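You operate a simulated robot arm through the tools that you are given. There is no shell and no other tool. Be economical: measure what you need, move in short steps, check, and stop when the job is done.

Carry out the task below with a simulated two-armed robot. There is one attempt and no reset: what you move stays moved.

TASK
Take the lid off the jar labelled "clear wax" on the top of the glue table and lay it down there.
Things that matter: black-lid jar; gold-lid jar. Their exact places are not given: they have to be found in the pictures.

It is judged by the outcome, as a careful person would: the job done as asked, and still so three seconds after it is handed in. It fails if anything else is knocked over, pushed out of place, dropped, spilled or broken. A push-on lid holds only when it is set on centred and level and pressed home; a screw cap is set on level and turned clockwise until tight.

THE ROBOT
Two 7-joint arms with two-finger parallel grippers on one trunk, on a base that drives. Base frame: it is fixed to the floor where the robot stands at the start and does not move with it; the origin is under the middle of the robot, x ahead of it, y to its left, z up; the surface under the hand at the start is at about z = 0.86. Units: m, degrees, N and s.
The left shoulder is at the start at [0.071, 0.156, 1.03], the right one opposite. Payload 3.91 kg a hand.
The tool frame of a hand sits at the grasp point between the pads (the TCP): z along the fingers, y along the line on which they close. The tips reach 0.03 m beyond it. Largest opening 0.11 m; finger width 0.02, thickness 0.01; the body of the gripper, 0.048 by 0.112 m, starts 0.055 m behind the TCP.
Orientation is told as [roll, pitch, yaw] about the base's x, y, z axes, in that order, counted from this pose: with the fingers straight down and closing along the base's y, the tool's x points along the base's -x, its y along +y and its z along -z.

THE INTERFACE
- The arms move only by the tool move_arm. It takes "left_series", "right_series" or both (then of equal length, played together; a hand with none holds still); each is a list of rows, each an object of numbers (a shift or turn left out is 0, a gripper value left out holds the last): "fingers": the opening, from 0 (shut) to 1 (fully open); "x", "y", "z": the shift along the tool's x, y, z in m; "rx", "ry", "rz": the turn, a rotation vector about the tool's x, y, z in degrees. In form: [{"fingers": .., "x": .., "y": .., "z": .., "rx": .., "ry": .., "rz": ..}, ...]. A call has 1 to 12 rows; each row shifts and turns the commanded pose from where the row before left it, along the tool's axes as they then stand. Each row takes 0.2 s and may step no farther than 0.05 m and 8.6 degrees from the row before; otherwise, or with a gripper value out of range, the whole call is refused. A pose out of reach is approached as far as the arm can. The call stops where the force on the tool passes 40 N (or 10 N more than at its start, if that is more) or the arm is blocked; 0.2 s more then pass. Each finger travels about 0.108 m/s and halts on what it meets, pressing with about 28 N; the grip force reading is that of the motor and also rises with nothing between the fingers. The clock runs only during rows and for 0.2 s after the last one: add rows that do not move to give the fingers time. It gives the time, the measured TCP pose, the force on the tool (base axes), the opening and the grip force at its end, in the units of the frame above (readings bear some noise), with the torque about the TCP (base axes, N m) and any sound that the robot's microphone picked up.
- Cameras (640 x 400 px; columns grow to the right, rows downward): "scene" is now at [0.1311, 0.0389, 1.273]; the picture's right is [0.29, -0.96, 0.00], its down [-0.42, -0.13, -0.90] and it looks along [0.86, 0.26, -0.44] (base axes); focal length 284 px, centre (320, 200). "left" rides on the left gripper at [0.072, -0.017, -0.103] in its tool frame; the picture's right is [0.23, 0.97, 0.00], its down [-0.76, 0.18, -0.62] and it looks along [-0.61, 0.14, 0.78] (tool axes); focal length 222 px, centre (320, 200). "right" rides on the right gripper at [0.072, 0.017, -0.103] in its tool frame; the picture's right is [-0.23, 0.97, 0.00], its down [-0.76, -0.18, -0.62] and it looks along [-0.61, -0.14, 0.78] (tool axes); focal length 222 px, centre (320, 200).
- grab_frame(camera): a new picture of that camera. The clock stands still meanwhile.
- move_column(by): slides the trunk up (or, below 0, down) by that many m; the arms and the scene camera ride with it, the base frame stays. It gives what a move gives, with no picture.
- steer(legs): drives the robot by 1 to 6 legs, each [ahead, left, turn to the left] in m, m and degrees, along the robot's own axes; the way and the turn of a leg run together, so that a leg with both is an arc; at most 1.5 m and 180 degrees a leg. The arms and the cameras ride along, it lands a little off, and it stops where it bumps. It gives what a move gives.
- turn_head(pan, tilt): turns the head with the scene camera to pan (to the left, within 86 degrees either way) and tilt (down, from -29 to 69), counted from straight ahead of the robot. It gives what a move gives.
- point_at(camera, pixels): for up to 12 pixels [column, row] of the newest picture of that camera ("zoom" is the newest enlarged one), the place [x, y, z] in the base frame of the surface seen there, good to about 0.002 m, but the place of the scene camera against the robot may be out by one fixed shift of up to 0.018 m in any direction. The clock stands still meanwhile.
- close_up(camera, box): a new picture of the part [left, top, right, bottom] of that camera's present view, enlarged. The clock stands still meanwhile.
- job_done(): hands the job in; it is judged then, once.

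Keep the steps short. Do not move on a guess: measure, check each grasp and each placing, and mend mistakes. In all there are 80 turns and 70 pictures (those below and enlarged ones count). Leave the grippers open and the arms clear of the work at the hand-in unless told otherwise, and finish with a single line.

The tools are called after "Emit:" as name(argument=value, ...) on one line, values as JSON. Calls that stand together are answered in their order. move_arm: Moves the arms, as the interface text tells. Its arguments: {"type":"object","properties":{"left_series":{"type":"array","items":{"type":"object","properties":{"fingers":{"type":"number"},"x":{"type":"number"},"y":{"type":"number"},"z":{"type":"number"},"rx":{"type":"number"},"ry":{"type":"number"},"rz":{"type":"number"}}}},"right_series":{"type":"array","items":{"type":"object","properties":{"fingers":{"type":"number"},"x":{"type":"number"},"y":{"type":"number"},"z":{"type":"number"},"rx":{"type":"number"},"ry":{"type":"number"},"rz":{"type":"number"}}}}},"required":[]} The other tools are called the same way: move_column (by) slides the trunk up or down; steer (legs) drives the base; turn_head (pan, tilt) turns the head that bears the scene camera; grab_frame (camera) takes a picture; point_at (camera, pixels) gives the place of the surface under pixels of a picture; close_up (camera, box) takes an enlarged picture of a part of a camera's view; job_done () hands the job in.

At the start:

```text
t: 0.0
left_eef_pos: [0.7435, 0.4722, 1.188]
left_orientation: [0.0, 0.0, 0.0]
left_wrist_force: [0.7, 0.5, 0.7]
left_torque: [0.01, -0.01, -0.02]
left_grip_width: 0.1099
left_grip_force: 0.0
right_eef_pos: [0.6803, -0.0798, 1.1937]
right_orientation: [0.0, 0.0, 0.0]
right_wrist_force: [0.7, 0.2, 0.2]
right_torque: [0.02, -0.05, 0.01]
right_grip_width: 0.1101
right_grip_force: 0.1
trunk travel left (down, up): [-0.475, 0.465]
robot x, y, heading: [0.0002, -0.0026, -0.3]
head pan, tilt: [16.7, 26.1]
```

scene: 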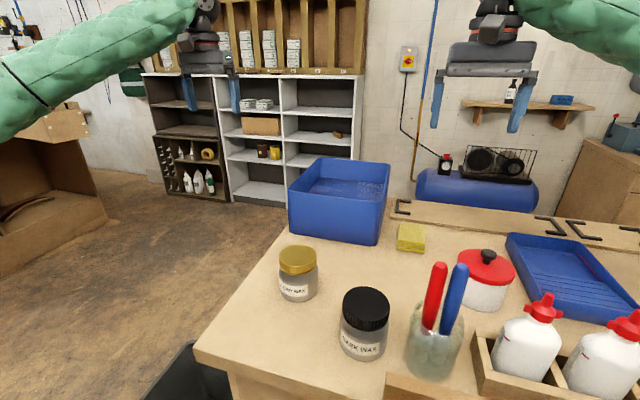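
right: 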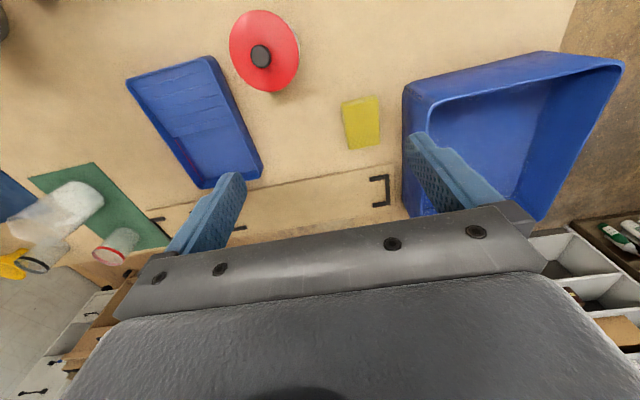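
left: 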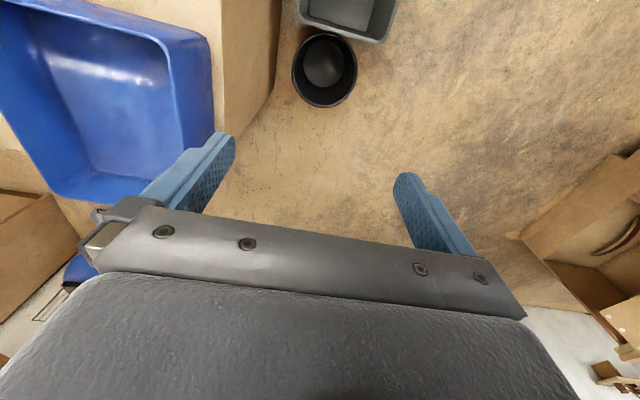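

I see a gold-lid jar at about (297,275) and a black-lid jar at (364,322). I'll zoom in to read their labels.

Emit:
close_up(camera="scene", box=[250, 230, 410, 370])

```text
2.86 times, centred on (330, 300) of scene
```

zoom: 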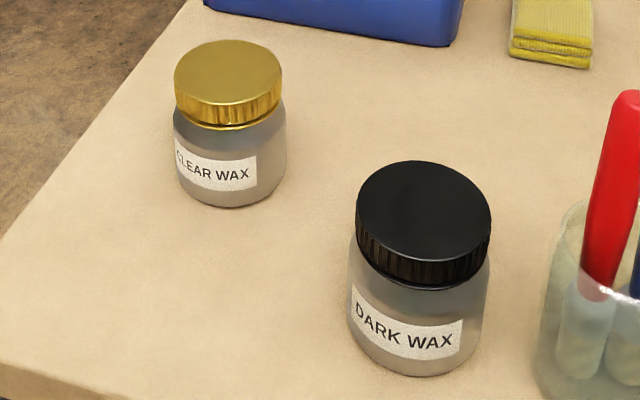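

The gold-lid jar reads "CLEAR WAX". Next I'll measure its lid, its base and the table around it.

Emit:
point_at(camera="zoom", pixels=[[228, 72], [178, 72], [279, 72], [228, 44], [228, 100], [226, 120], [230, 205], [228, 185], [150, 240], [424, 205], [330, 60], [60, 260]])

Emit:
grab_frame(camera="scene")

```text
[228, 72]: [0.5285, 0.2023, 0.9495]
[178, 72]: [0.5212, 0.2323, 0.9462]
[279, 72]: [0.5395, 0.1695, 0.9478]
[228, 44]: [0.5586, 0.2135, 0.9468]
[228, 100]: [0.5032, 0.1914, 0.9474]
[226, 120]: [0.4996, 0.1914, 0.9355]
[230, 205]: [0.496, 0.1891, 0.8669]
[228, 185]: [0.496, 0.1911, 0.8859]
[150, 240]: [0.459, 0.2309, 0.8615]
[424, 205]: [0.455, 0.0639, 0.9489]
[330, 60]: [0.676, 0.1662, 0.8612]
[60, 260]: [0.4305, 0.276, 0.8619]
```

```text
65 pictures are left
```

scene: 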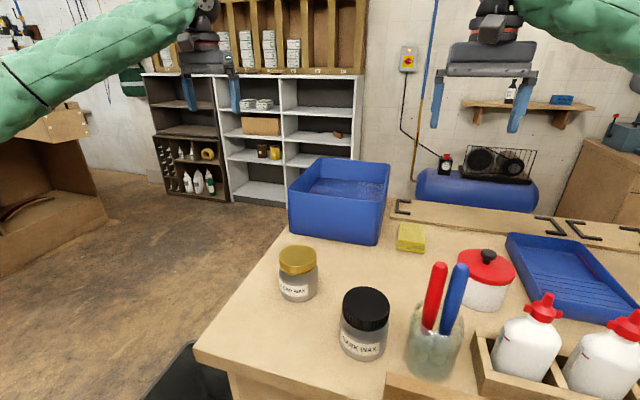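

The clear-wax jar's lid centre is at about (0.530, 0.202, 0.948), with a diameter of about 0.062. The left side of the jar is free. I'll hold the jar body with the left hand coming in from the left, and work the lid with the right hand from above. First I'll bring the left hand nearer and start yawing it.

Emit:
move_arm(left_series=[{"x": 0.048}, {"x": 0.048}, {"x": 0.048}, {"x": 0.048}, {"rz": -8.5}, {"rz": -8.5}, {"rz": -8.5}, {"rz": -8.5}, {"rz": -8.5}, {"rz": -8.5}, {"rz": -8.5}, {"rz": -8.5}])

```text
t: 2.6
left_eef_pos: [0.5513, 0.4735, 1.1872]
left_orientation: [0.0, 0.1, 68.1]
left_wrist_force: [0.1, -0.2, 0.0]
left_torque: [0.0, -0.03, 0.0]
left_grip_width: 0.1101
left_grip_force: 0.1
right_eef_pos: [0.6815, -0.0783, 1.1932]
right_orientation: [-0.1, 0.0, 0.1]
right_wrist_force: [-0.4, -0.5, 0.8]
right_torque: [0.0, -0.04, -0.01]
right_grip_width: 0.1101
right_grip_force: 0.0
trunk travel left (down, up): [-0.475, 0.465]
robot x, y, heading: [0.0016, 0.0012, 0.0]
head pan, tilt: [16.7, 26.1]
```

The yaw is going the right way. I'll finish it to 90° and start pitching the fingers towards -y.

Emit:
move_arm(left_series=[{"rz": -7.3}, {"rz": -7.3}, {"rz": -7.3}, {"ry": 7.8}, {"ry": 7.8}, {"ry": 7.8}, {"ry": 7.8}, {"ry": 7.8}, {"ry": 7.8}, {"ry": 7.8}, {"ry": 7.8}, {"ry": 7.8}])

```text
t: 5.2
left_eef_pos: [0.5512, 0.474, 1.1879]
left_orientation: [0.1, 70.5, 90.0]
left_wrist_force: [0.1, 1.1, 0.5]
left_torque: [0.02, 0.01, 0.02]
left_grip_width: 0.1102
left_grip_force: 0.0
right_eef_pos: [0.6815, -0.079, 1.1927]
right_orientation: [0.0, -0.1, 0.0]
right_wrist_force: [0.1, -0.6, 0.1]
right_torque: [0.02, -0.02, 0.0]
right_grip_width: 0.11
right_grip_force: 0.0
trunk travel left (down, up): [-0.475, 0.465]
robot x, y, heading: [0.0009, -0.0, 0.1]
head pan, tilt: [16.7, 26.1]
```

Now the fingers point to -y and 20° down. I'll go down to the left of the jar, at about y 0.40 and z 0.95, and look with both cameras.

Emit:
move_arm(left_series=[{"x": -0.041, "z": 0.03, "y": 0.004}, {"x": -0.041, "z": 0.03, "y": 0.004}, {"x": -0.041, "z": 0.03, "y": 0.004}, {"x": -0.041, "z": 0.03, "y": 0.004}, {"x": -0.035, "z": 0.03, "y": 0.004}])

Emit:
grab_frame(camera="left")

Emit:
grab_frame(camera="scene")

```text
refused: row 1 steps farther than a row can; nothing moved
```

```text
64 pictures are left
```

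left: 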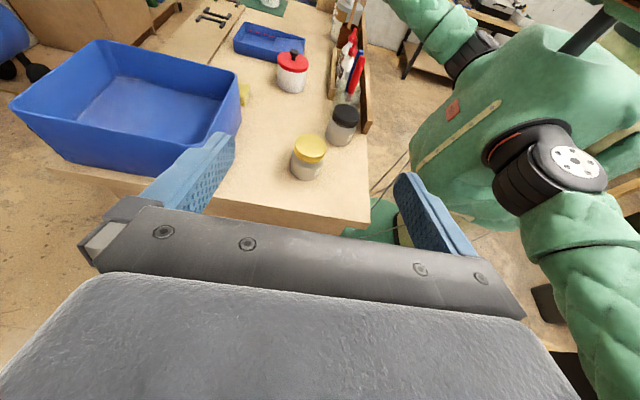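

```text
63 pictures are left
```

scene: 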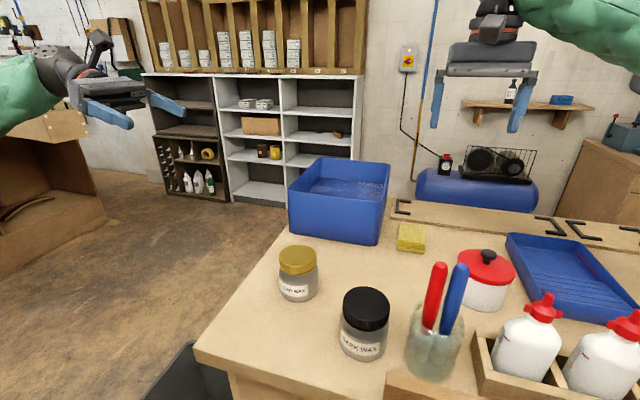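

The step was a little too long. The left camera now sees the jar at (308,157), so I'll measure there, since that view doesn't carry the scene camera's fixed shift.

Emit:
point_at(camera="left", pixels=[[309, 147], [295, 147], [325, 147], [309, 137], [309, 157], [306, 178], [308, 163], [290, 185], [345, 115], [225, 178], [280, 200], [338, 210]])

Emit:
close_up(camera="left", box=[250, 90, 410, 190])

```text
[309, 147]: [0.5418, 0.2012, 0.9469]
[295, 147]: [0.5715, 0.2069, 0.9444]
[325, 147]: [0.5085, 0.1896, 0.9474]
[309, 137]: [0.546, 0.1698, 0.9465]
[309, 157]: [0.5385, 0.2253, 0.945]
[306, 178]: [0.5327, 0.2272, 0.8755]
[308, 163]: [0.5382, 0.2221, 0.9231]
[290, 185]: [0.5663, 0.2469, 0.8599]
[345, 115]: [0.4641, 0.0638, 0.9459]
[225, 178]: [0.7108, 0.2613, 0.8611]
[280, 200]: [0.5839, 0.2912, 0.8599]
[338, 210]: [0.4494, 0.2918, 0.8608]
```

```text
4.00 times, centred on (330, 140) of left
```

zoom: 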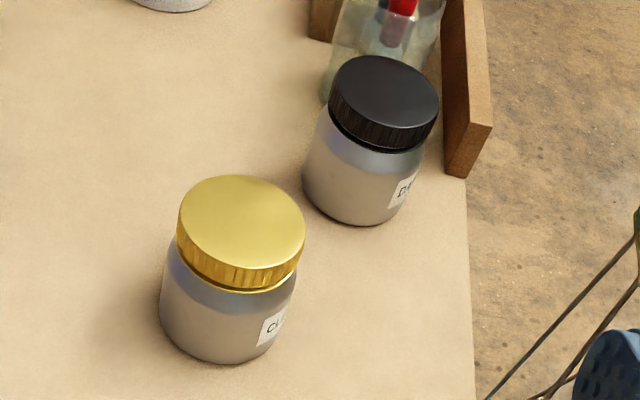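

Emit:
point_at(camera="zoom", pixels=[[185, 215], [300, 235], [250, 182], [235, 260], [243, 222], [232, 283], [222, 297], [218, 355], [165, 290], [288, 300], [218, 330]])

```text
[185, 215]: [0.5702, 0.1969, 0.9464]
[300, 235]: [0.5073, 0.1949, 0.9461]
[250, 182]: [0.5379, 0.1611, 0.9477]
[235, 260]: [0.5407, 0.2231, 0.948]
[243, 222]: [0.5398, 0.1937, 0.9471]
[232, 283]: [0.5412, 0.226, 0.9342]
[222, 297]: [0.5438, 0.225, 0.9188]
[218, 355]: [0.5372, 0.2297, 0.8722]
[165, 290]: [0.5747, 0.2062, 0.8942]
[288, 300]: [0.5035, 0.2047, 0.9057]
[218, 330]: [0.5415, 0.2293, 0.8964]
```

The lid centre is at (0.539, 0.193), its top is at z 0.947 with a radius of 0.033, and the body radius is about 0.036. I'll move the left hand to a stand-off at (0.539, 0.34, 0.893).

Emit:
move_arm(left_series=[{"x": -0.0292, "z": 0.0281, "y": 0.0015}, {"x": -0.0292, "z": 0.0281, "y": 0.0015}, {"x": -0.0292, "z": 0.0281, "y": 0.0015}, {"x": -0.0292, "z": 0.0281, "y": 0.0015}, {"x": -0.0292, "z": 0.0281, "y": 0.0015}, {"x": -0.0292, "z": 0.0281, "y": 0.0015}, {"x": -0.0292, "z": 0.0281, "y": 0.0015}, {"x": -0.0292, "z": 0.0281, "y": 0.0015}, {}])

Emit:
grab_frame(camera="left")

Emit:
grab_frame(camera="scene")

```text
t: 7.2
left_eef_pos: [0.5384, 0.3391, 0.8932]
left_orientation: [0.0, 70.2, 89.9]
left_wrist_force: [0.6, -0.2, -0.2]
left_torque: [-0.03, -0.04, 0.01]
left_grip_width: 0.1101
left_grip_force: 0.0
right_eef_pos: [0.6807, -0.0795, 1.1934]
right_orientation: [0.0, -0.1, 0.0]
right_wrist_force: [-0.1, 0.3, 0.3]
right_torque: [0.01, -0.04, -0.01]
right_grip_width: 0.1099
right_grip_force: 0.1
trunk travel left (down, up): [-0.475, 0.465]
robot x, y, heading: [0.0016, -0.0023, 0.0]
head pan, tilt: [16.7, 26.1]
```

```text
61 pictures are left
```

left: 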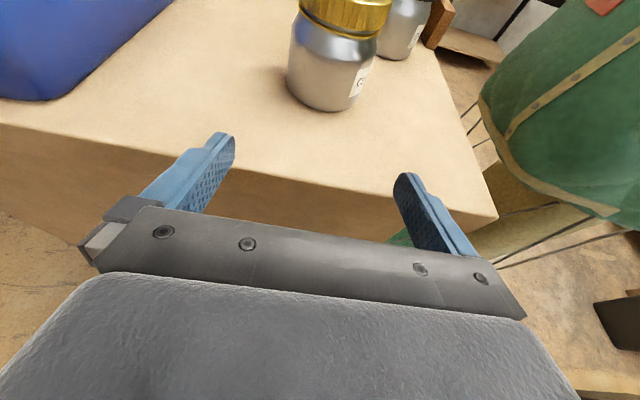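

```text
60 pictures are left
```

scene: 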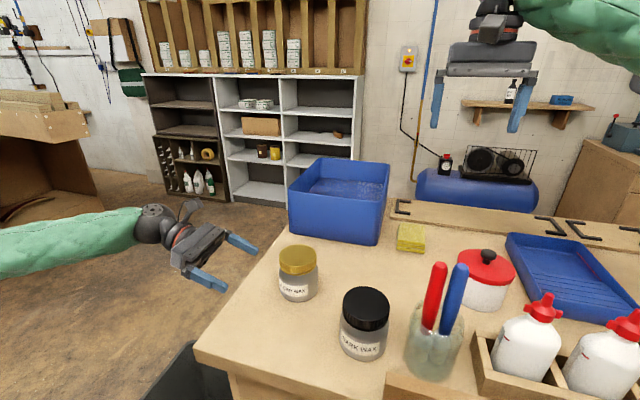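

At the stand-off. The jar is at (335,60) in the left picture, so I'll check its body position from this closer view.

Emit:
point_at(camera="left", pixels=[[290, 75], [368, 90], [330, 80], [326, 108], [335, 45], [345, 2], [220, 140], [410, 175]])

```text
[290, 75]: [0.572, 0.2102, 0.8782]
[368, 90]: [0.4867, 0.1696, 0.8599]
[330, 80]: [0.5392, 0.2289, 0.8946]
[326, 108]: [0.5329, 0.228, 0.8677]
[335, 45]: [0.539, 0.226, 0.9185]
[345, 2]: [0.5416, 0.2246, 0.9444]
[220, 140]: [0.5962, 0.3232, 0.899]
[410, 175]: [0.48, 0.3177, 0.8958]
```

Confirmed: the jar centre is at x≈0.539, y≈0.193. I'll slide in horizontally along -y with the fingers open to y 0.197.

Emit:
move_arm(left_series=[{"x": 0.0112, "z": 0.0338}, {"x": 0.0112, "z": 0.0338}, {"x": 0.0112, "z": 0.0338}, {"x": 0.0112, "z": 0.0338}, {}])

Emit:
grab_frame(camera="left")

Emit:
close_up(camera="scene", box=[200, 200, 400, 325])

```text
t: 8.4
left_eef_pos: [0.5416, 0.1986, 0.8906]
left_orientation: [0.1, 70.3, 90.0]
left_wrist_force: [-0.1, 0.7, -0.5]
left_torque: [0.04, -0.01, 0.0]
left_grip_width: 0.1101
left_grip_force: 0.1
right_eef_pos: [0.68, -0.0798, 1.1944]
right_orientation: [0.0, 0.0, 0.0]
right_wrist_force: [0.0, 0.1, 0.0]
right_torque: [-0.02, 0.0, -0.02]
right_grip_width: 0.1101
right_grip_force: 0.1
trunk travel left (down, up): [-0.475, 0.465]
robot x, y, heading: [0.0029, -0.0025, 0.1]
head pan, tilt: [16.7, 26.1]
```

```text
59 pictures are left
```

left: 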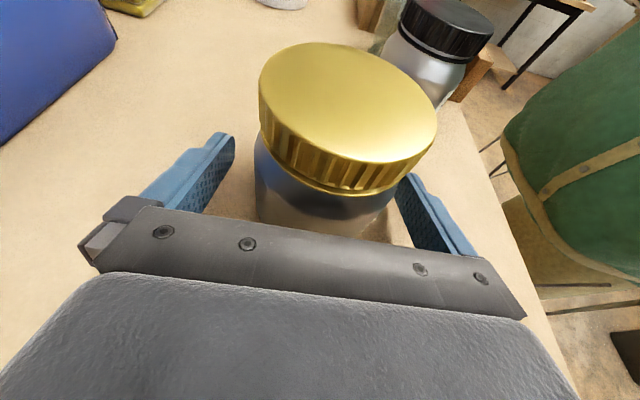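

```text
3.20 times, centred on (300, 262) of scene
```

zoom: 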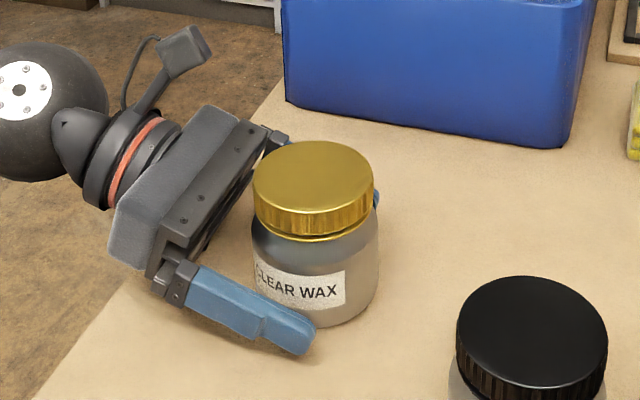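

The fingers straddle the jar evenly. I'll close gradually.

Emit:
move_arm(left_series=[{"fingers": 0.85}, {"fingers": 0.78}, {"fingers": 0.72}, {"fingers": 0.68}, {"fingers": 0.64}, {"fingers": 0.58}, {"fingers": 0.5}, {"fingers": 0.5}, {"fingers": 0.5}])

Emit:
grab_frame(camera="left")

```text
t: 10.4
left_eef_pos: [0.5404, 0.1985, 0.8899]
left_orientation: [0.1, 70.2, 90.0]
left_wrist_force: [-0.6, -0.8, -0.2]
left_torque: [-0.04, -0.1, -0.01]
left_grip_width: 0.0754
left_grip_force: 28.3
right_eef_pos: [0.6804, -0.0793, 1.1938]
right_orientation: [0.0, 0.0, 0.0]
right_wrist_force: [0.9, 0.5, -0.3]
right_torque: [-0.01, -0.02, -0.04]
right_grip_width: 0.1099
right_grip_force: 0.0
trunk travel left (down, up): [-0.475, 0.465]
robot x, y, heading: [-0.0018, -0.001, -0.3]
head pan, tilt: [16.7, 26.1]
```

```text
57 pictures are left
```

left: 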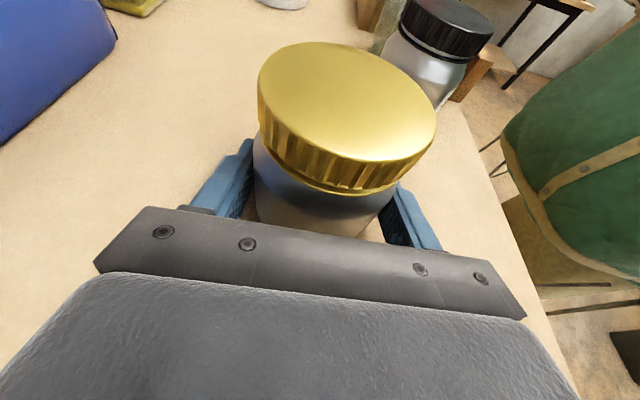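

The jar is held firmly, with a width of 0.0754 and grip force of 28 N. Next I'll measure the lid precisely and yaw the right hand to 60°.

Emit:
point_at(camera="left", pixels=[[264, 85], [432, 125], [330, 46], [345, 155], [345, 100], [330, 182], [330, 195], [410, 75], [285, 128]])

Emit:
move_arm(right_series=[{"rz": -8.5}, {"rz": -8.5}, {"rz": -8.5}, {"rz": -8.5}, {"rz": -8.5}, {"rz": -8.5}, {"rz": -8.5}, {}])

```text
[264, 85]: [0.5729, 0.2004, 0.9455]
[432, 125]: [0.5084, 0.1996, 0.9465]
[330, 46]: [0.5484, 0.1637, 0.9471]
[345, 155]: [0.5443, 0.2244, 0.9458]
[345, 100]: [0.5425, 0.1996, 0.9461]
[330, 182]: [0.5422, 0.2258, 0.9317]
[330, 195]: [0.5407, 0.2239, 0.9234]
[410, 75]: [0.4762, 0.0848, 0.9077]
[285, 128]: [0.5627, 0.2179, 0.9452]
```

```text
t: 12.2
left_eef_pos: [0.5398, 0.2001, 0.8894]
left_orientation: [0.1, 70.3, 90.0]
left_wrist_force: [-0.1, 0.4, -0.2]
left_torque: [0.01, -0.1, -0.03]
left_grip_width: 0.0752
left_grip_force: 27.6
right_eef_pos: [0.6809, -0.0799, 1.1934]
right_orientation: [0.1, 0.1, 59.6]
right_wrist_force: [0.0, 0.4, 0.3]
right_torque: [0.01, 0.0, 0.01]
right_grip_width: 0.1101
right_grip_force: 0.0
trunk travel left (down, up): [-0.475, 0.465]
robot x, y, heading: [-0.0007, -0.0012, 0.1]
head pan, tilt: [16.7, 26.1]
```

The lid centre is (0.5405, 0.193), its top is at 0.9465 and its bottom at about 0.931. I'll bring the right hand above it at z ≈ 1.13 with the fingers at 0.8.

Emit:
move_arm(right_series=[{"x": -0.0235, "y": 0.037, "z": 0.008, "fingers": 0.8}, {"x": -0.0235, "y": 0.037, "z": 0.008}, {"x": -0.0235, "y": 0.037, "z": 0.008}, {"x": -0.0235, "y": 0.037, "z": 0.008}, {"x": -0.0235, "y": 0.037, "z": 0.008}, {"x": -0.0235, "y": 0.037, "z": 0.008}, {"x": -0.0235, "y": 0.037, "z": 0.008}, {}])

Emit:
grab_frame(camera="right")

Emit:
grab_frame(camera="scene")

```text
t: 14.0
left_eef_pos: [0.5408, 0.1992, 0.8904]
left_orientation: [0.1, 70.3, 90.1]
left_wrist_force: [1.1, -2.8, 2.1]
left_torque: [-0.19, -0.24, -0.05]
left_grip_width: 0.0754
left_grip_force: 28.2
right_eef_pos: [0.5407, 0.1975, 1.1365]
right_orientation: [-0.1, 0.0, 59.5]
right_wrist_force: [0.5, 0.3, -0.5]
right_torque: [-0.01, 0.01, 0.0]
right_grip_width: 0.088
right_grip_force: 0.0
trunk travel left (down, up): [-0.475, 0.465]
robot x, y, heading: [0.0016, -0.0011, -0.1]
head pan, tilt: [16.7, 26.1]
```

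```text
56 pictures are left
```

right: 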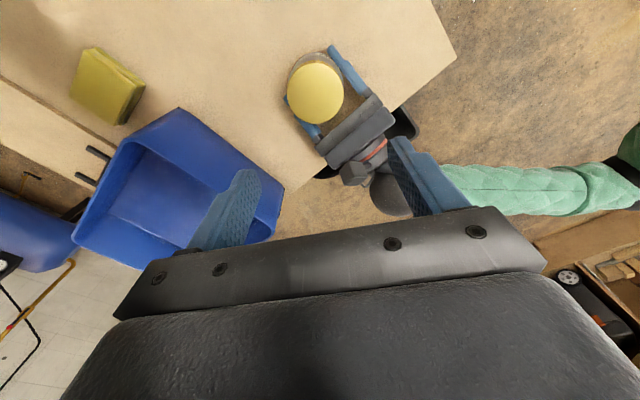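

```text
55 pictures are left
```

scene: 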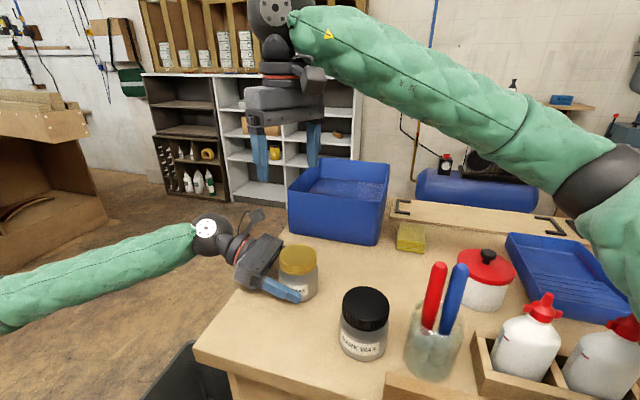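

The right hand is above the lid, which shows at (315,92) in the right view. I'll cross-check the lid centre with this camera.

Emit:
point_at(camera="right", pixels=[[290, 92], [341, 92], [316, 67], [316, 120], [316, 93], [352, 172], [402, 145], [250, 175]])

```text
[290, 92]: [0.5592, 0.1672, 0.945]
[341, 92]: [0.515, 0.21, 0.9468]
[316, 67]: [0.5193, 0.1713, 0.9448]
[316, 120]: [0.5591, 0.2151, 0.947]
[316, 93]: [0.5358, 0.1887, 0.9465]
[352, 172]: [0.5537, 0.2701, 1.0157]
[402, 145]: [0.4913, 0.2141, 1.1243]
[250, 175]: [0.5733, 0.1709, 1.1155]
```

Consistent: the centre is about (0.5395, 0.192). I'll go down to TCP z ≈ 1.0 first (tips at 0.97), then check.

Emit:
move_arm(right_series=[{"x": 0.005, "y": -0.002, "z": 0.03}, {"z": 0.035}, {"z": 0.035}, {"z": 0.035}, {}])

Emit:
grab_frame(camera="right")

Emit:
grab_frame(camera="left")

```text
t: 15.4
left_eef_pos: [0.5376, 0.2133, 0.9034]
left_orientation: [-3.0, 69.8, 89.2]
left_wrist_force: [-0.1, 1.2, 0.1]
left_torque: [0.1, 0.02, 0.07]
left_grip_width: 0.0752
left_grip_force: 28.3
right_eef_pos: [0.5373, 0.2017, 1.0308]
right_orientation: [-2.0, -1.6, 61.6]
right_wrist_force: [-0.9, -0.3, -0.9]
right_torque: [-0.04, -0.04, 0.01]
right_grip_width: 0.0879
right_grip_force: 0.1
trunk travel left (down, up): [-0.475, 0.465]
robot x, y, heading: [0.0127, 0.0021, 2.1]
head pan, tilt: [16.7, 26.1]
stopped in row 5 (right hand): the arm was blocked; the commanded pose is now the measured one
```

```text
54 pictures are left
```

right: 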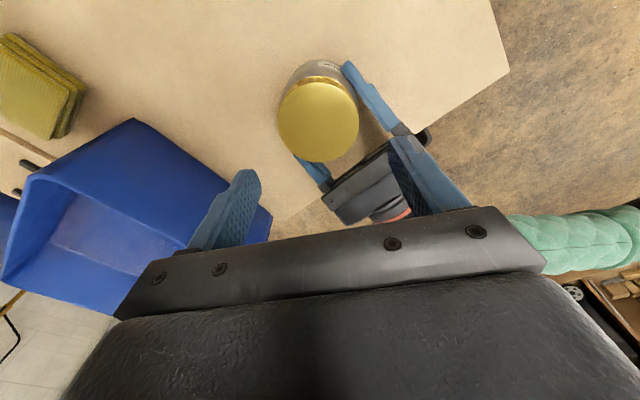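

```text
53 pictures are left
```

left: 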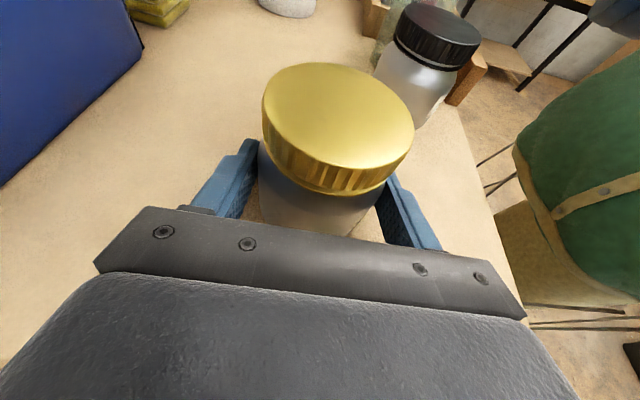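

Something blocked the right arm and the base shifted by about 2°. I'll look at the scene before moving anything.

Emit:
grab_frame(camera="scene")

```text
52 pictures are left
```

scene: 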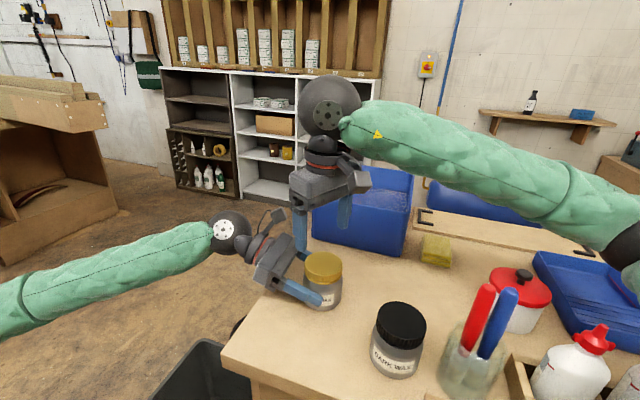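

The scene moved with the base, and the jar sits slightly raised in the left hand. I'll turn the head to find what the right arm touches.

Emit:
turn_head(pan=-30, tilt=35)

Emit:
grab_frame(camera="scene")

```text
t: 16.5
left_eef_pos: [0.5345, 0.1853, 0.9004]
left_orientation: [-2.1, 69.2, 88.5]
left_wrist_force: [-0.3, -8.2, 19.2]
left_torque: [-0.34, 0.53, 0.18]
left_grip_width: 0.0758
left_grip_force: 28.4
right_eef_pos: [0.5332, 0.1738, 1.0239]
right_orientation: [-1.4, -1.9, 59.9]
right_wrist_force: [0.1, -0.2, 0.2]
right_torque: [0.01, -0.03, -0.04]
right_grip_width: 0.0882
right_grip_force: 0.0
trunk travel left (down, up): [-0.475, 0.465]
robot x, y, heading: [0.0023, -0.0036, 0.7]
head pan, tilt: [-30.0, 35.0]
```

```text
51 pictures are left
```

scene: 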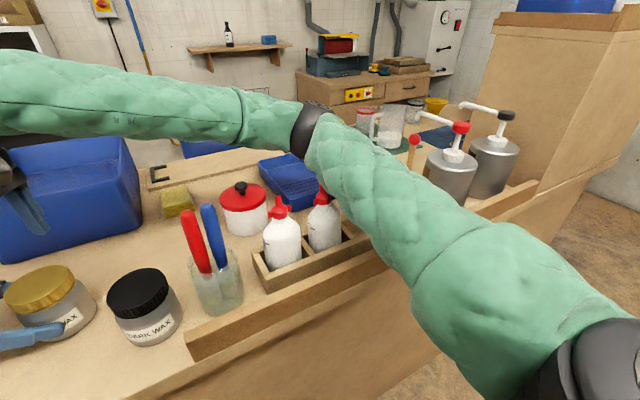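

The right upper arm or elbow (around (330,150)) seems to be just above the bottles and rack. I'll back the right hand straight up to unload the contact, then look again.

Emit:
move_arm(right_series=[{"z": -0.03}, {"z": -0.035}, {"z": -0.035}, {}, {}])

Emit:
grab_frame(camera="scene")

Emit:
grab_frame(camera="left")

```text
t: 17.7
left_eef_pos: [0.5434, 0.1886, 0.8913]
left_orientation: [-0.4, 69.0, 90.3]
left_wrist_force: [-1.2, -0.6, -3.1]
left_torque: [0.07, 0.01, 0.01]
left_grip_width: 0.0753
left_grip_force: 28.2
right_eef_pos: [0.5403, 0.1752, 1.1142]
right_orientation: [-0.5, -1.6, 60.2]
right_wrist_force: [-0.7, 0.2, -0.5]
right_torque: [0.01, 0.0, 0.01]
right_grip_width: 0.0881
right_grip_force: 0.1
trunk travel left (down, up): [-0.475, 0.465]
robot x, y, heading: [0.0082, -0.0003, 0.8]
head pan, tilt: [-30.0, 35.0]
```

```text
50 pictures are left
```

scene: 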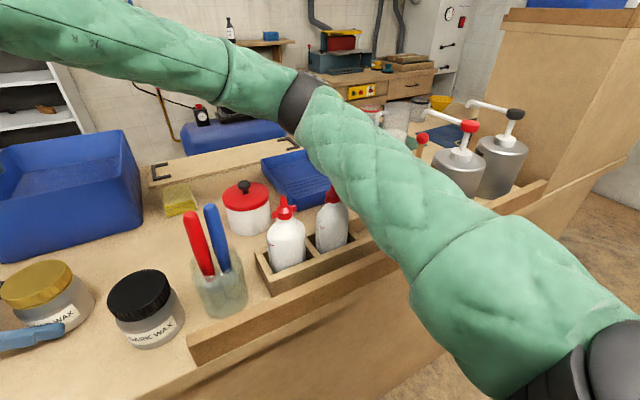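

```text
49 pictures are left
```

left: 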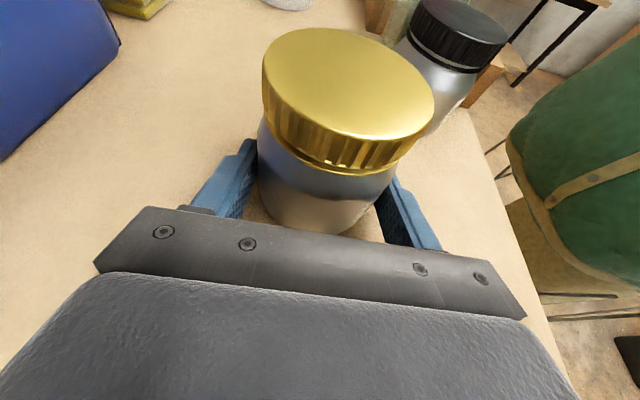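

Emit:
close_up(camera="scene", box=[160, 150, 400, 300])

Emit:
close_up(camera="scene", box=[0, 230, 240, 380])

```text
2.67 times, centred on (280, 225) of scene
```

zoom: 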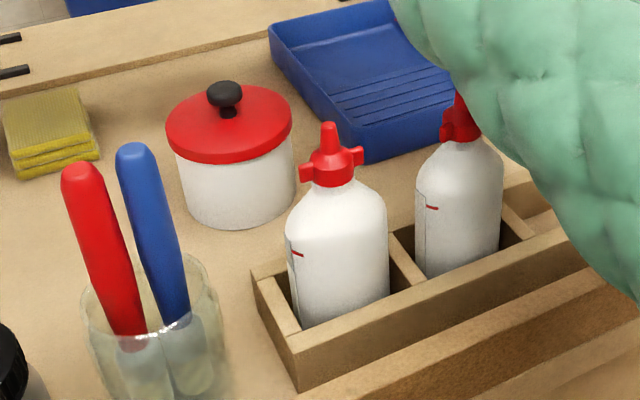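

```text
2.67 times, centred on (120, 305) of scene
```

zoom: 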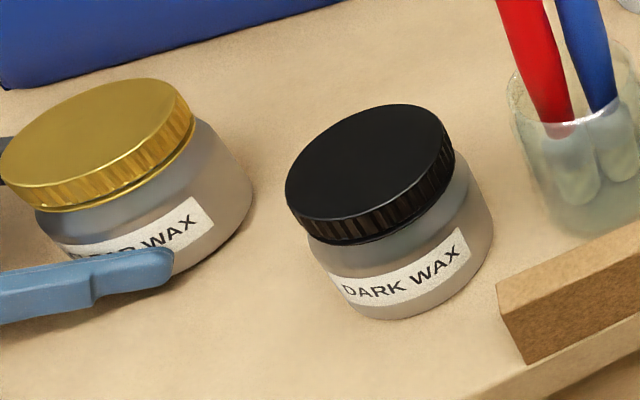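

Everything still stands upright. The right upper arm was up against the second bottle or its rack. To give the elbows room I'll release the jar, raise the trunk by 0.2, then bring the left hand back down. First I'll open the left hand.

Emit:
move_arm(left_series=[{"fingers": 0.75}, {"fingers": 0.85}, {"fingers": 1.0}, {}, {}])

Emit:
grab_frame(camera="left")

```text
t: 18.9
left_eef_pos: [0.5444, 0.1887, 0.8921]
left_orientation: [-0.4, 69.0, 90.3]
left_wrist_force: [0.5, -0.2, 0.7]
left_torque: [-0.01, 0.0, 0.02]
left_grip_width: 0.1103
left_grip_force: 0.1
right_eef_pos: [0.5399, 0.1765, 1.1154]
right_orientation: [-0.5, -1.6, 60.3]
right_wrist_force: [-0.4, 0.2, -0.1]
right_torque: [0.02, 0.02, -0.03]
right_grip_width: 0.0881
right_grip_force: 0.1
trunk travel left (down, up): [-0.475, 0.465]
robot x, y, heading: [0.0078, -0.0014, 1.0]
head pan, tilt: [-30.0, 35.0]
```

```text
46 pictures are left
```

left: 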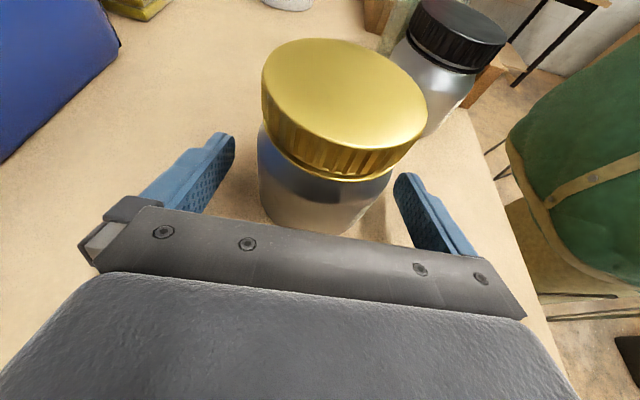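

The jar stands free on the table. Raising the trunk by 0.2.

Emit:
move_column(by=0.2)

Emit:
turn_head(pan=0, tilt=45)

Emit:
grab_frame(camera="scene")

Emit:
grab_frame(camera="left")

```text
t: 21.1
left_eef_pos: [0.5435, 0.1891, 1.0914]
left_orientation: [-0.5, 69.0, 90.4]
left_wrist_force: [0.8, -0.3, -0.7]
left_torque: [-0.02, -0.02, 0.0]
left_grip_width: 0.1099
left_grip_force: 0.1
right_eef_pos: [0.5404, 0.1756, 1.3149]
right_orientation: [-0.4, -1.6, 60.4]
right_wrist_force: [-0.3, -0.4, 0.2]
right_torque: [0.0, 0.04, 0.02]
right_grip_width: 0.0882
right_grip_force: 0.2
trunk travel left (down, up): [-0.675, 0.265]
robot x, y, heading: [0.0037, -0.0009, 0.9]
head pan, tilt: [-30.0, 35.0]
```

```text
t: 22.1
left_eef_pos: [0.5442, 0.1879, 1.0914]
left_orientation: [-0.5, 69.0, 90.3]
left_wrist_force: [-0.9, -0.1, 0.0]
left_torque: [0.01, 0.02, -0.04]
left_grip_width: 0.1099
left_grip_force: 0.2
right_eef_pos: [0.5399, 0.1768, 1.3153]
right_orientation: [-0.3, -1.6, 60.2]
right_wrist_force: [-0.4, 0.6, -0.3]
right_torque: [-0.01, -0.01, -0.03]
right_grip_width: 0.0881
right_grip_force: 0.0
trunk travel left (down, up): [-0.675, 0.265]
robot x, y, heading: [0.0094, -0.0007, 0.6]
head pan, tilt: [0.0, 45.0]
```

```text
45 pictures are left
```

scene: 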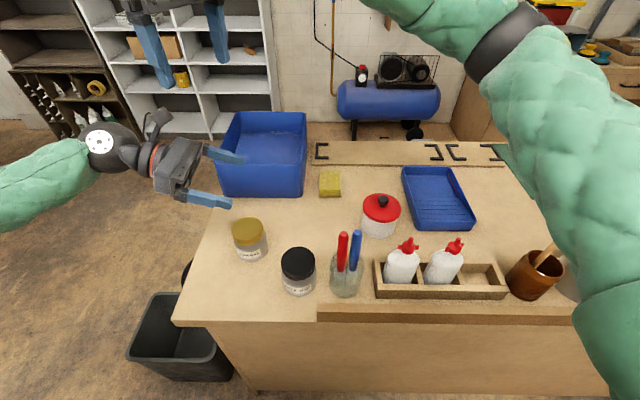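

```text
44 pictures are left
```

left: 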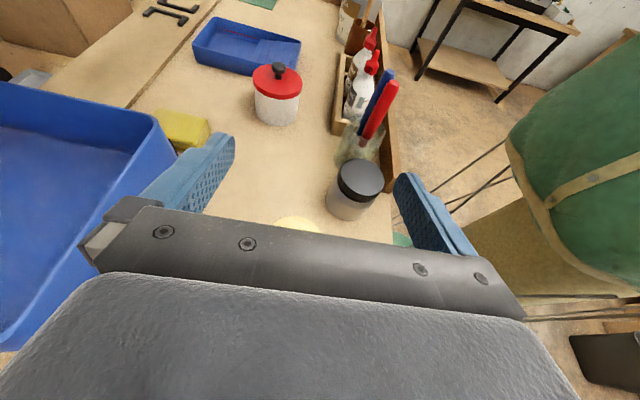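

Everything is standing: bottles, brush cup and jars. Next I'll re-measure the jar with the right camera.

Emit:
grab_frame(camera="right")

```text
43 pictures are left
```

right: 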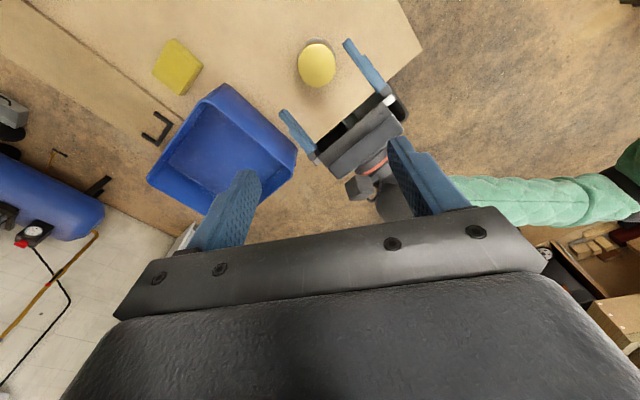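

Emit:
point_at(camera="right", pixels=[[299, 64], [334, 64], [316, 45], [316, 84], [316, 64]])

Emit:
point_at(camera="scene", pixels=[[248, 228], [234, 229], [263, 229], [248, 219], [298, 262]])

```text
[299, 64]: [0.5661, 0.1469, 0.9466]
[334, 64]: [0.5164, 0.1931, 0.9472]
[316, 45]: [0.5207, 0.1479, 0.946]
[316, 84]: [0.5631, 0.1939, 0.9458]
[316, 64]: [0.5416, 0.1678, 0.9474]
```

```text
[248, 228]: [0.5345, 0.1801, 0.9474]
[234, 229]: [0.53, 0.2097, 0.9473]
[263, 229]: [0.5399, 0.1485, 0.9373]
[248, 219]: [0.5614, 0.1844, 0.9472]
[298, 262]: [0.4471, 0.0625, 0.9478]
```

The jar now stands at (0.5415, 0.1705), shifted about 2 cm and still well clear of its neighbours. I'll lower the left hand around it, half way first.

Emit:
move_arm(left_series=[{"x": -0.034, "z": 0.022, "y": 0.0025}, {"x": -0.0375, "z": 0.0143}, {"x": -0.0375, "z": 0.0143}, {}])

Emit:
grab_frame(camera="left")

```text
t: 23.1
left_eef_pos: [0.5399, 0.1822, 0.9735]
left_orientation: [-0.6, 68.9, 90.4]
left_wrist_force: [0.1, -0.6, 0.4]
left_torque: [-0.01, 0.01, 0.03]
left_grip_width: 0.1101
left_grip_force: 0.2
right_eef_pos: [0.5404, 0.1751, 1.3162]
right_orientation: [-0.4, -1.7, 60.3]
right_wrist_force: [0.3, -0.7, -0.9]
right_torque: [0.01, 0.01, 0.02]
right_grip_width: 0.0882
right_grip_force: 0.0
trunk travel left (down, up): [-0.675, 0.265]
robot x, y, heading: [0.0012, -0.0026, 0.7]
head pan, tilt: [0.0, 45.0]
```

```text
42 pictures are left
```

left: 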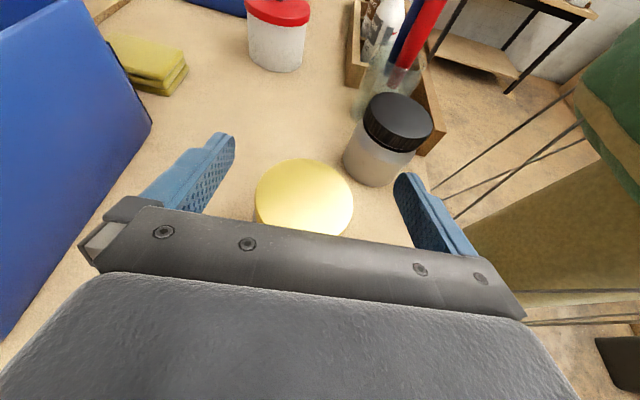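

Emit:
point_at(camera="left", pixels=[[260, 193], [350, 205], [305, 162], [305, 195], [265, 178], [228, 150], [405, 180]])

```text
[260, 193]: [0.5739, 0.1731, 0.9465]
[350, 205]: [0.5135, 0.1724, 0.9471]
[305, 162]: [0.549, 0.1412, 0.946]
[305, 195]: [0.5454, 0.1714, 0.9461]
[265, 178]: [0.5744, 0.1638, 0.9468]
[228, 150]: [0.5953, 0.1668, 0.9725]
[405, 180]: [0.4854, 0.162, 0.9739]
```

The jar centre is x≈0.543, y≈0.172. I'll shift 4 mm and finish the descent to z 0.89.

Emit:
move_arm(left_series=[{"x": -0.0258, "z": 0.0106, "y": -0.0035}, {"x": -0.0258, "z": 0.0106}, {"x": -0.0258, "z": 0.0106}, {}])

Emit:
grab_frame(camera="left")

```text
t: 24.1
left_eef_pos: [0.5447, 0.1796, 0.89]
left_orientation: [-0.5, 69.0, 90.3]
left_wrist_force: [0.2, -0.4, 0.4]
left_torque: [-0.01, 0.01, 0.0]
left_grip_width: 0.11
left_grip_force: 0.0
right_eef_pos: [0.5404, 0.1756, 1.3159]
right_orientation: [-0.3, -1.6, 60.3]
right_wrist_force: [-1.0, -0.6, -0.3]
right_torque: [0.04, 0.02, -0.01]
right_grip_width: 0.0878
right_grip_force: 0.0
trunk travel left (down, up): [-0.675, 0.265]
robot x, y, heading: [0.0043, -0.0023, 0.9]
head pan, tilt: [0.0, 45.0]
```

```text
41 pictures are left
```

left: 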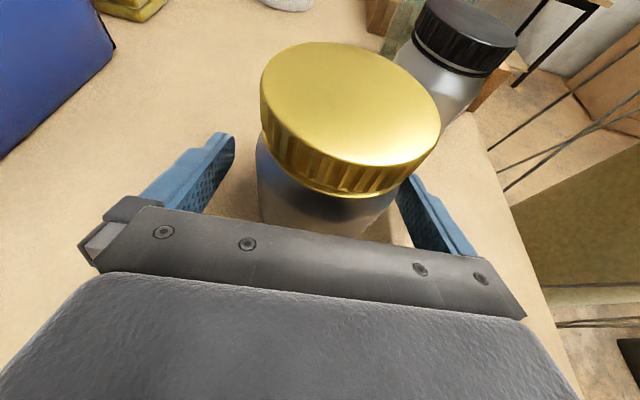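

The fingers straddle the jar well. I'll close the left hand gradually.

Emit:
move_arm(left_series=[{"fingers": 0.85}, {"fingers": 0.78}, {"fingers": 0.72}, {"fingers": 0.68}, {"fingers": 0.64}, {"fingers": 0.58}, {"fingers": 0.5}, {"fingers": 0.5}])

Emit:
grab_frame(camera="left")

```text
t: 25.9
left_eef_pos: [0.5463, 0.1795, 0.8898]
left_orientation: [-0.4, 69.0, 90.3]
left_wrist_force: [-0.5, -0.4, -0.7]
left_torque: [-0.03, 0.05, 0.01]
left_grip_width: 0.0755
left_grip_force: 28.0
right_eef_pos: [0.5394, 0.1757, 1.3156]
right_orientation: [-0.4, -1.7, 60.3]
right_wrist_force: [0.7, 0.5, -0.5]
right_torque: [-0.01, 0.01, -0.02]
right_grip_width: 0.0879
right_grip_force: 0.0
trunk travel left (down, up): [-0.675, 0.265]
robot x, y, heading: [0.0058, -0.0006, 0.6]
head pan, tilt: [0.0, 45.0]
```

```text
40 pictures are left
```

left: 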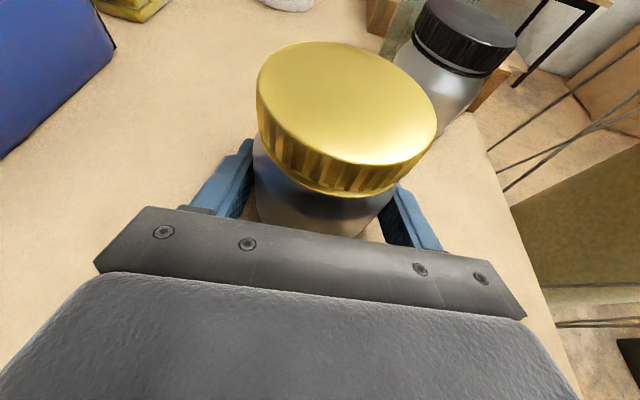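

Emit:
point_at(camera="left", pixels=[[262, 85], [432, 125], [330, 46], [345, 157], [345, 100], [330, 184]])

```text
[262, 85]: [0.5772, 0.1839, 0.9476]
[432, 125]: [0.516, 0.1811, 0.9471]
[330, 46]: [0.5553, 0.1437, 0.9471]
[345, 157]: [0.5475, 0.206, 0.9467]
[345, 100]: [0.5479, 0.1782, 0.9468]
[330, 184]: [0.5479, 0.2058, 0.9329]
```

The lid centre is (0.546, 0.1745). I'll level the right hand, centre it and lower it to z ≈ 1.06, then check elbow clearance.

Emit:
move_arm(right_series=[{"x": -0.002, "y": -0.0059, "ry": 1.6, "rx": -0.4}, {"z": 0.0425}, {"z": 0.0425}, {"z": 0.0425}, {"z": 0.0425}, {"z": 0.0425}, {"z": 0.0425}, {}])

Emit:
grab_frame(camera="scene")

Emit:
grab_frame(camera="right")

```text
t: 27.7
left_eef_pos: [0.5453, 0.1799, 0.8895]
left_orientation: [-0.6, 68.9, 90.3]
left_wrist_force: [-0.5, 0.7, 0.9]
left_torque: [0.03, 0.04, 0.03]
left_grip_width: 0.0746
left_grip_force: 27.7
right_eef_pos: [0.5448, 0.1767, 1.0608]
right_orientation: [-0.1, -0.1, 60.3]
right_wrist_force: [0.4, -0.3, 0.1]
right_torque: [0.0, -0.02, 0.0]
right_grip_width: 0.088
right_grip_force: 0.2
trunk travel left (down, up): [-0.675, 0.265]
robot x, y, heading: [0.0074, 0.0001, 0.9]
head pan, tilt: [0.0, 45.0]
```

```text
39 pictures are left
```

scene: 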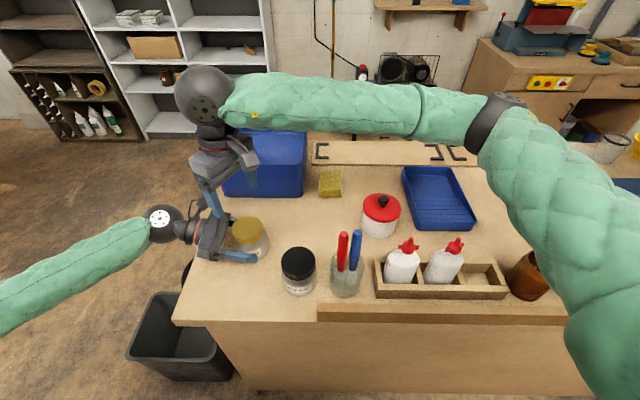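

```text
38 pictures are left
```

right: 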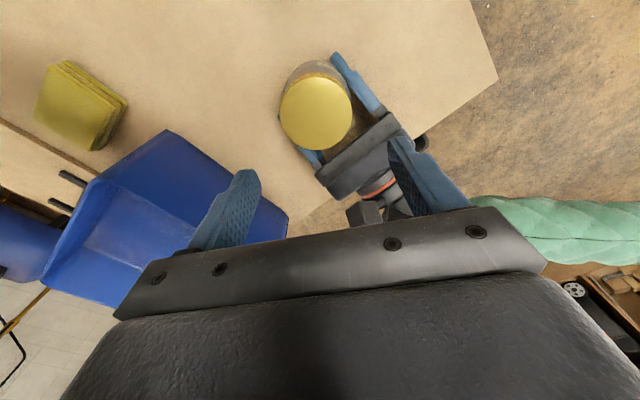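

The elbow looks higher. I'll check clearances by measuring the arm's lower edge, the cup rim and the lid.

Emit:
point_at(camera="scene", pixels=[[500, 145], [495, 180], [530, 235], [548, 280], [525, 265], [455, 243], [510, 283]])

Emit:
point_at(camera="right", pixels=[[282, 115], [350, 115], [316, 80], [316, 149], [316, 115], [410, 150], [250, 180]])

```text
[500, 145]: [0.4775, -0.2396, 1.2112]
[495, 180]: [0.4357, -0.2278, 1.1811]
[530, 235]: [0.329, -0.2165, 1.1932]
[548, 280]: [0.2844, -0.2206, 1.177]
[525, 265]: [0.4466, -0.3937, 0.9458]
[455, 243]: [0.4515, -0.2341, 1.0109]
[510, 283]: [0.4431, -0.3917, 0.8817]
```

```text
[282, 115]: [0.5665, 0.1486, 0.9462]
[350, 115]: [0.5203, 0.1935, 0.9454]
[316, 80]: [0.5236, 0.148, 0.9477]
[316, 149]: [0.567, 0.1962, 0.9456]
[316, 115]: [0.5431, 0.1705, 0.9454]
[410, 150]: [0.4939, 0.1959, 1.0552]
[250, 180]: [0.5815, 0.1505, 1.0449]
```

The elbow underside is around 1.13–1.18 and the bottle tops are at 1.01, so it is clear. I'll descend to TCP z 0.962 in steps.

Emit:
move_arm(right_series=[{"x": 0.0032, "y": -0.0018, "z": 0.02}, {"z": 0.02}, {"z": 0.02}, {"z": 0.02}, {"z": 0.0185}, {}])

Emit:
grab_frame(camera="right")

Emit:
grab_frame(camera="left")

```text
t: 29.1
left_eef_pos: [0.5463, 0.1795, 0.8906]
left_orientation: [-0.5, 69.0, 90.3]
left_wrist_force: [0.1, 0.8, -0.2]
left_torque: [-0.05, 0.09, 0.02]
left_grip_width: 0.0747
left_grip_force: 27.6
right_eef_pos: [0.546, 0.1752, 0.9606]
right_orientation: [-0.1, -0.1, 60.3]
right_wrist_force: [-0.1, -0.7, -0.6]
right_torque: [-0.01, -0.02, 0.0]
right_grip_width: 0.0878
right_grip_force: 0.1
trunk travel left (down, up): [-0.675, 0.265]
robot x, y, heading: [0.0077, 0.0003, 0.8]
head pan, tilt: [0.0, 45.0]
```

```text
37 pictures are left
```

right: 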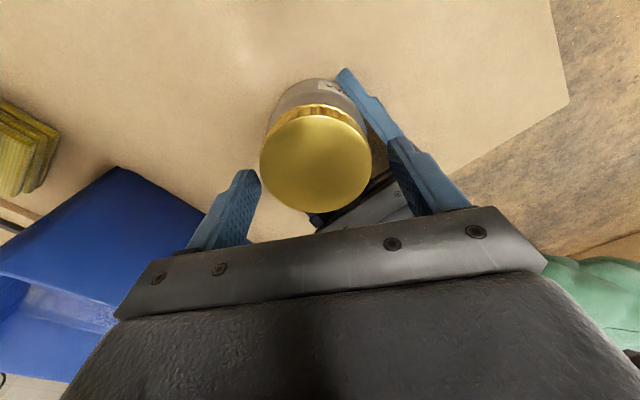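

```text
36 pictures are left
```

left: 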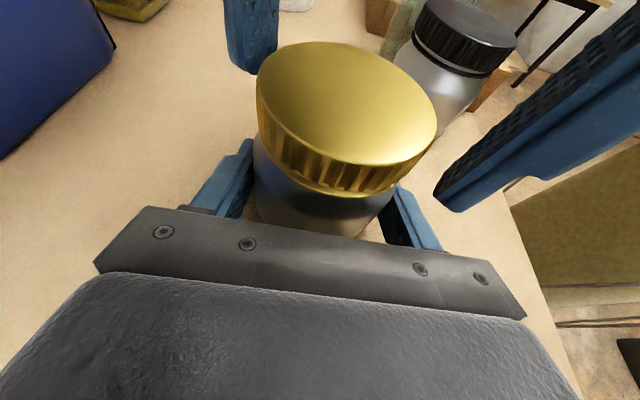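

Emit:
point_at(camera="right", pixels=[[263, 160], [369, 158], [316, 120], [316, 208], [316, 160], [250, 175], [400, 145]])

```text
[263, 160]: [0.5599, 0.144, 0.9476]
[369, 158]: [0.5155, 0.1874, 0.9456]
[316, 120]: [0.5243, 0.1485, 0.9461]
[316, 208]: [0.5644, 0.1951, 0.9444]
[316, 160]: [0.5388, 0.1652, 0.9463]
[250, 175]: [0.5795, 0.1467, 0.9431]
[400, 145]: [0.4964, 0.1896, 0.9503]
```

The lid centre is about (0.544, 0.172), so I'll shift 3 mm along tool x and close slowly on the lid.

Emit:
move_arm(right_series=[{"x": 0.003}, {"fingers": 0.72}, {"fingers": 0.66}, {"fingers": 0.62}, {"fingers": 0.58}, {"fingers": 0.5}, {"fingers": 0.45}, {}])

Emit:
grab_frame(camera="left")

```text
t: 30.9
left_eef_pos: [0.5444, 0.1789, 0.8894]
left_orientation: [-0.4, 69.0, 90.3]
left_wrist_force: [-12.2, 9.2, 3.3]
left_torque: [-0.4, -0.39, -0.08]
left_grip_width: 0.0754
left_grip_force: 27.7
right_eef_pos: [0.5447, 0.1713, 0.9625]
right_orientation: [-0.1, 0.1, 60.3]
right_wrist_force: [13.8, -10.0, -1.1]
right_torque: [-0.29, -0.43, -0.02]
right_grip_width: 0.0671
right_grip_force: 28.1
trunk travel left (down, up): [-0.675, 0.265]
robot x, y, heading: [0.0069, -0.0015, 0.5]
head pan, tilt: [0.0, 45.0]
```

```text
35 pictures are left
```

left: 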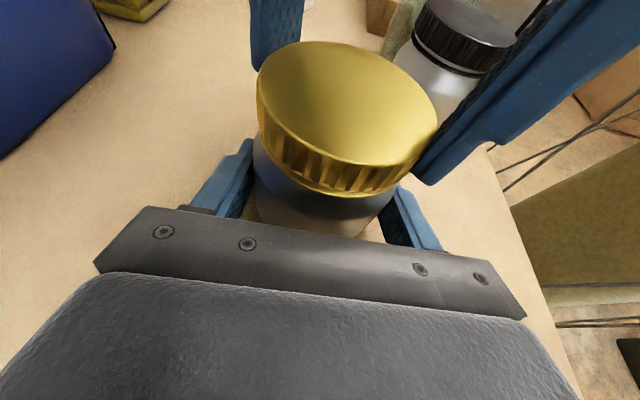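

The lid is gripped (width 0.067) with a side force of about 16 N along the closing line. I'll relieve it by 1.5 mm, then turn counter-clockwise 24° and read the torque.

Emit:
move_arm(right_series=[{"y": -0.0015}, {}, {"rz": -6}, {"rz": -6}, {"rz": -6}, {"rz": -6}, {}])

Emit:
grab_frame(camera="left")

```text
t: 32.5
left_eef_pos: [0.545, 0.1796, 0.8906]
left_orientation: [-0.6, 69.1, 90.4]
left_wrist_force: [4.5, -14.8, 3.0]
left_torque: [0.35, 0.18, 0.07]
left_grip_width: 0.0751
left_grip_force: 28.1
right_eef_pos: [0.5456, 0.1695, 0.9626]
right_orientation: [-0.1, -0.1, 84.3]
right_wrist_force: [-4.5, 14.8, -5.7]
right_torque: [0.69, 0.12, -0.02]
right_grip_width: 0.0672
right_grip_force: 27.9
trunk travel left (down, up): [-0.675, 0.265]
robot x, y, heading: [0.0041, 0.0002, 0.8]
head pan, tilt: [0.0, 45.0]
```

```text
34 pictures are left
```

left: 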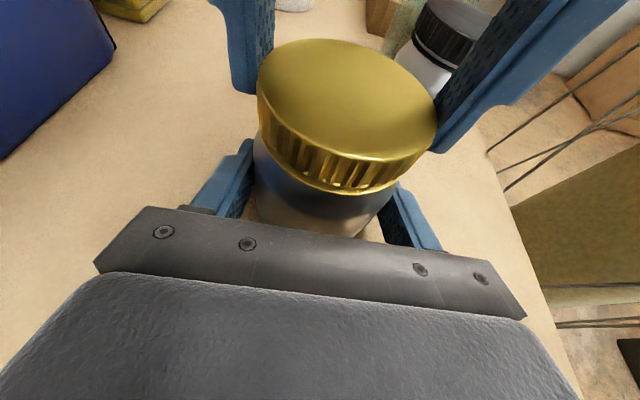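

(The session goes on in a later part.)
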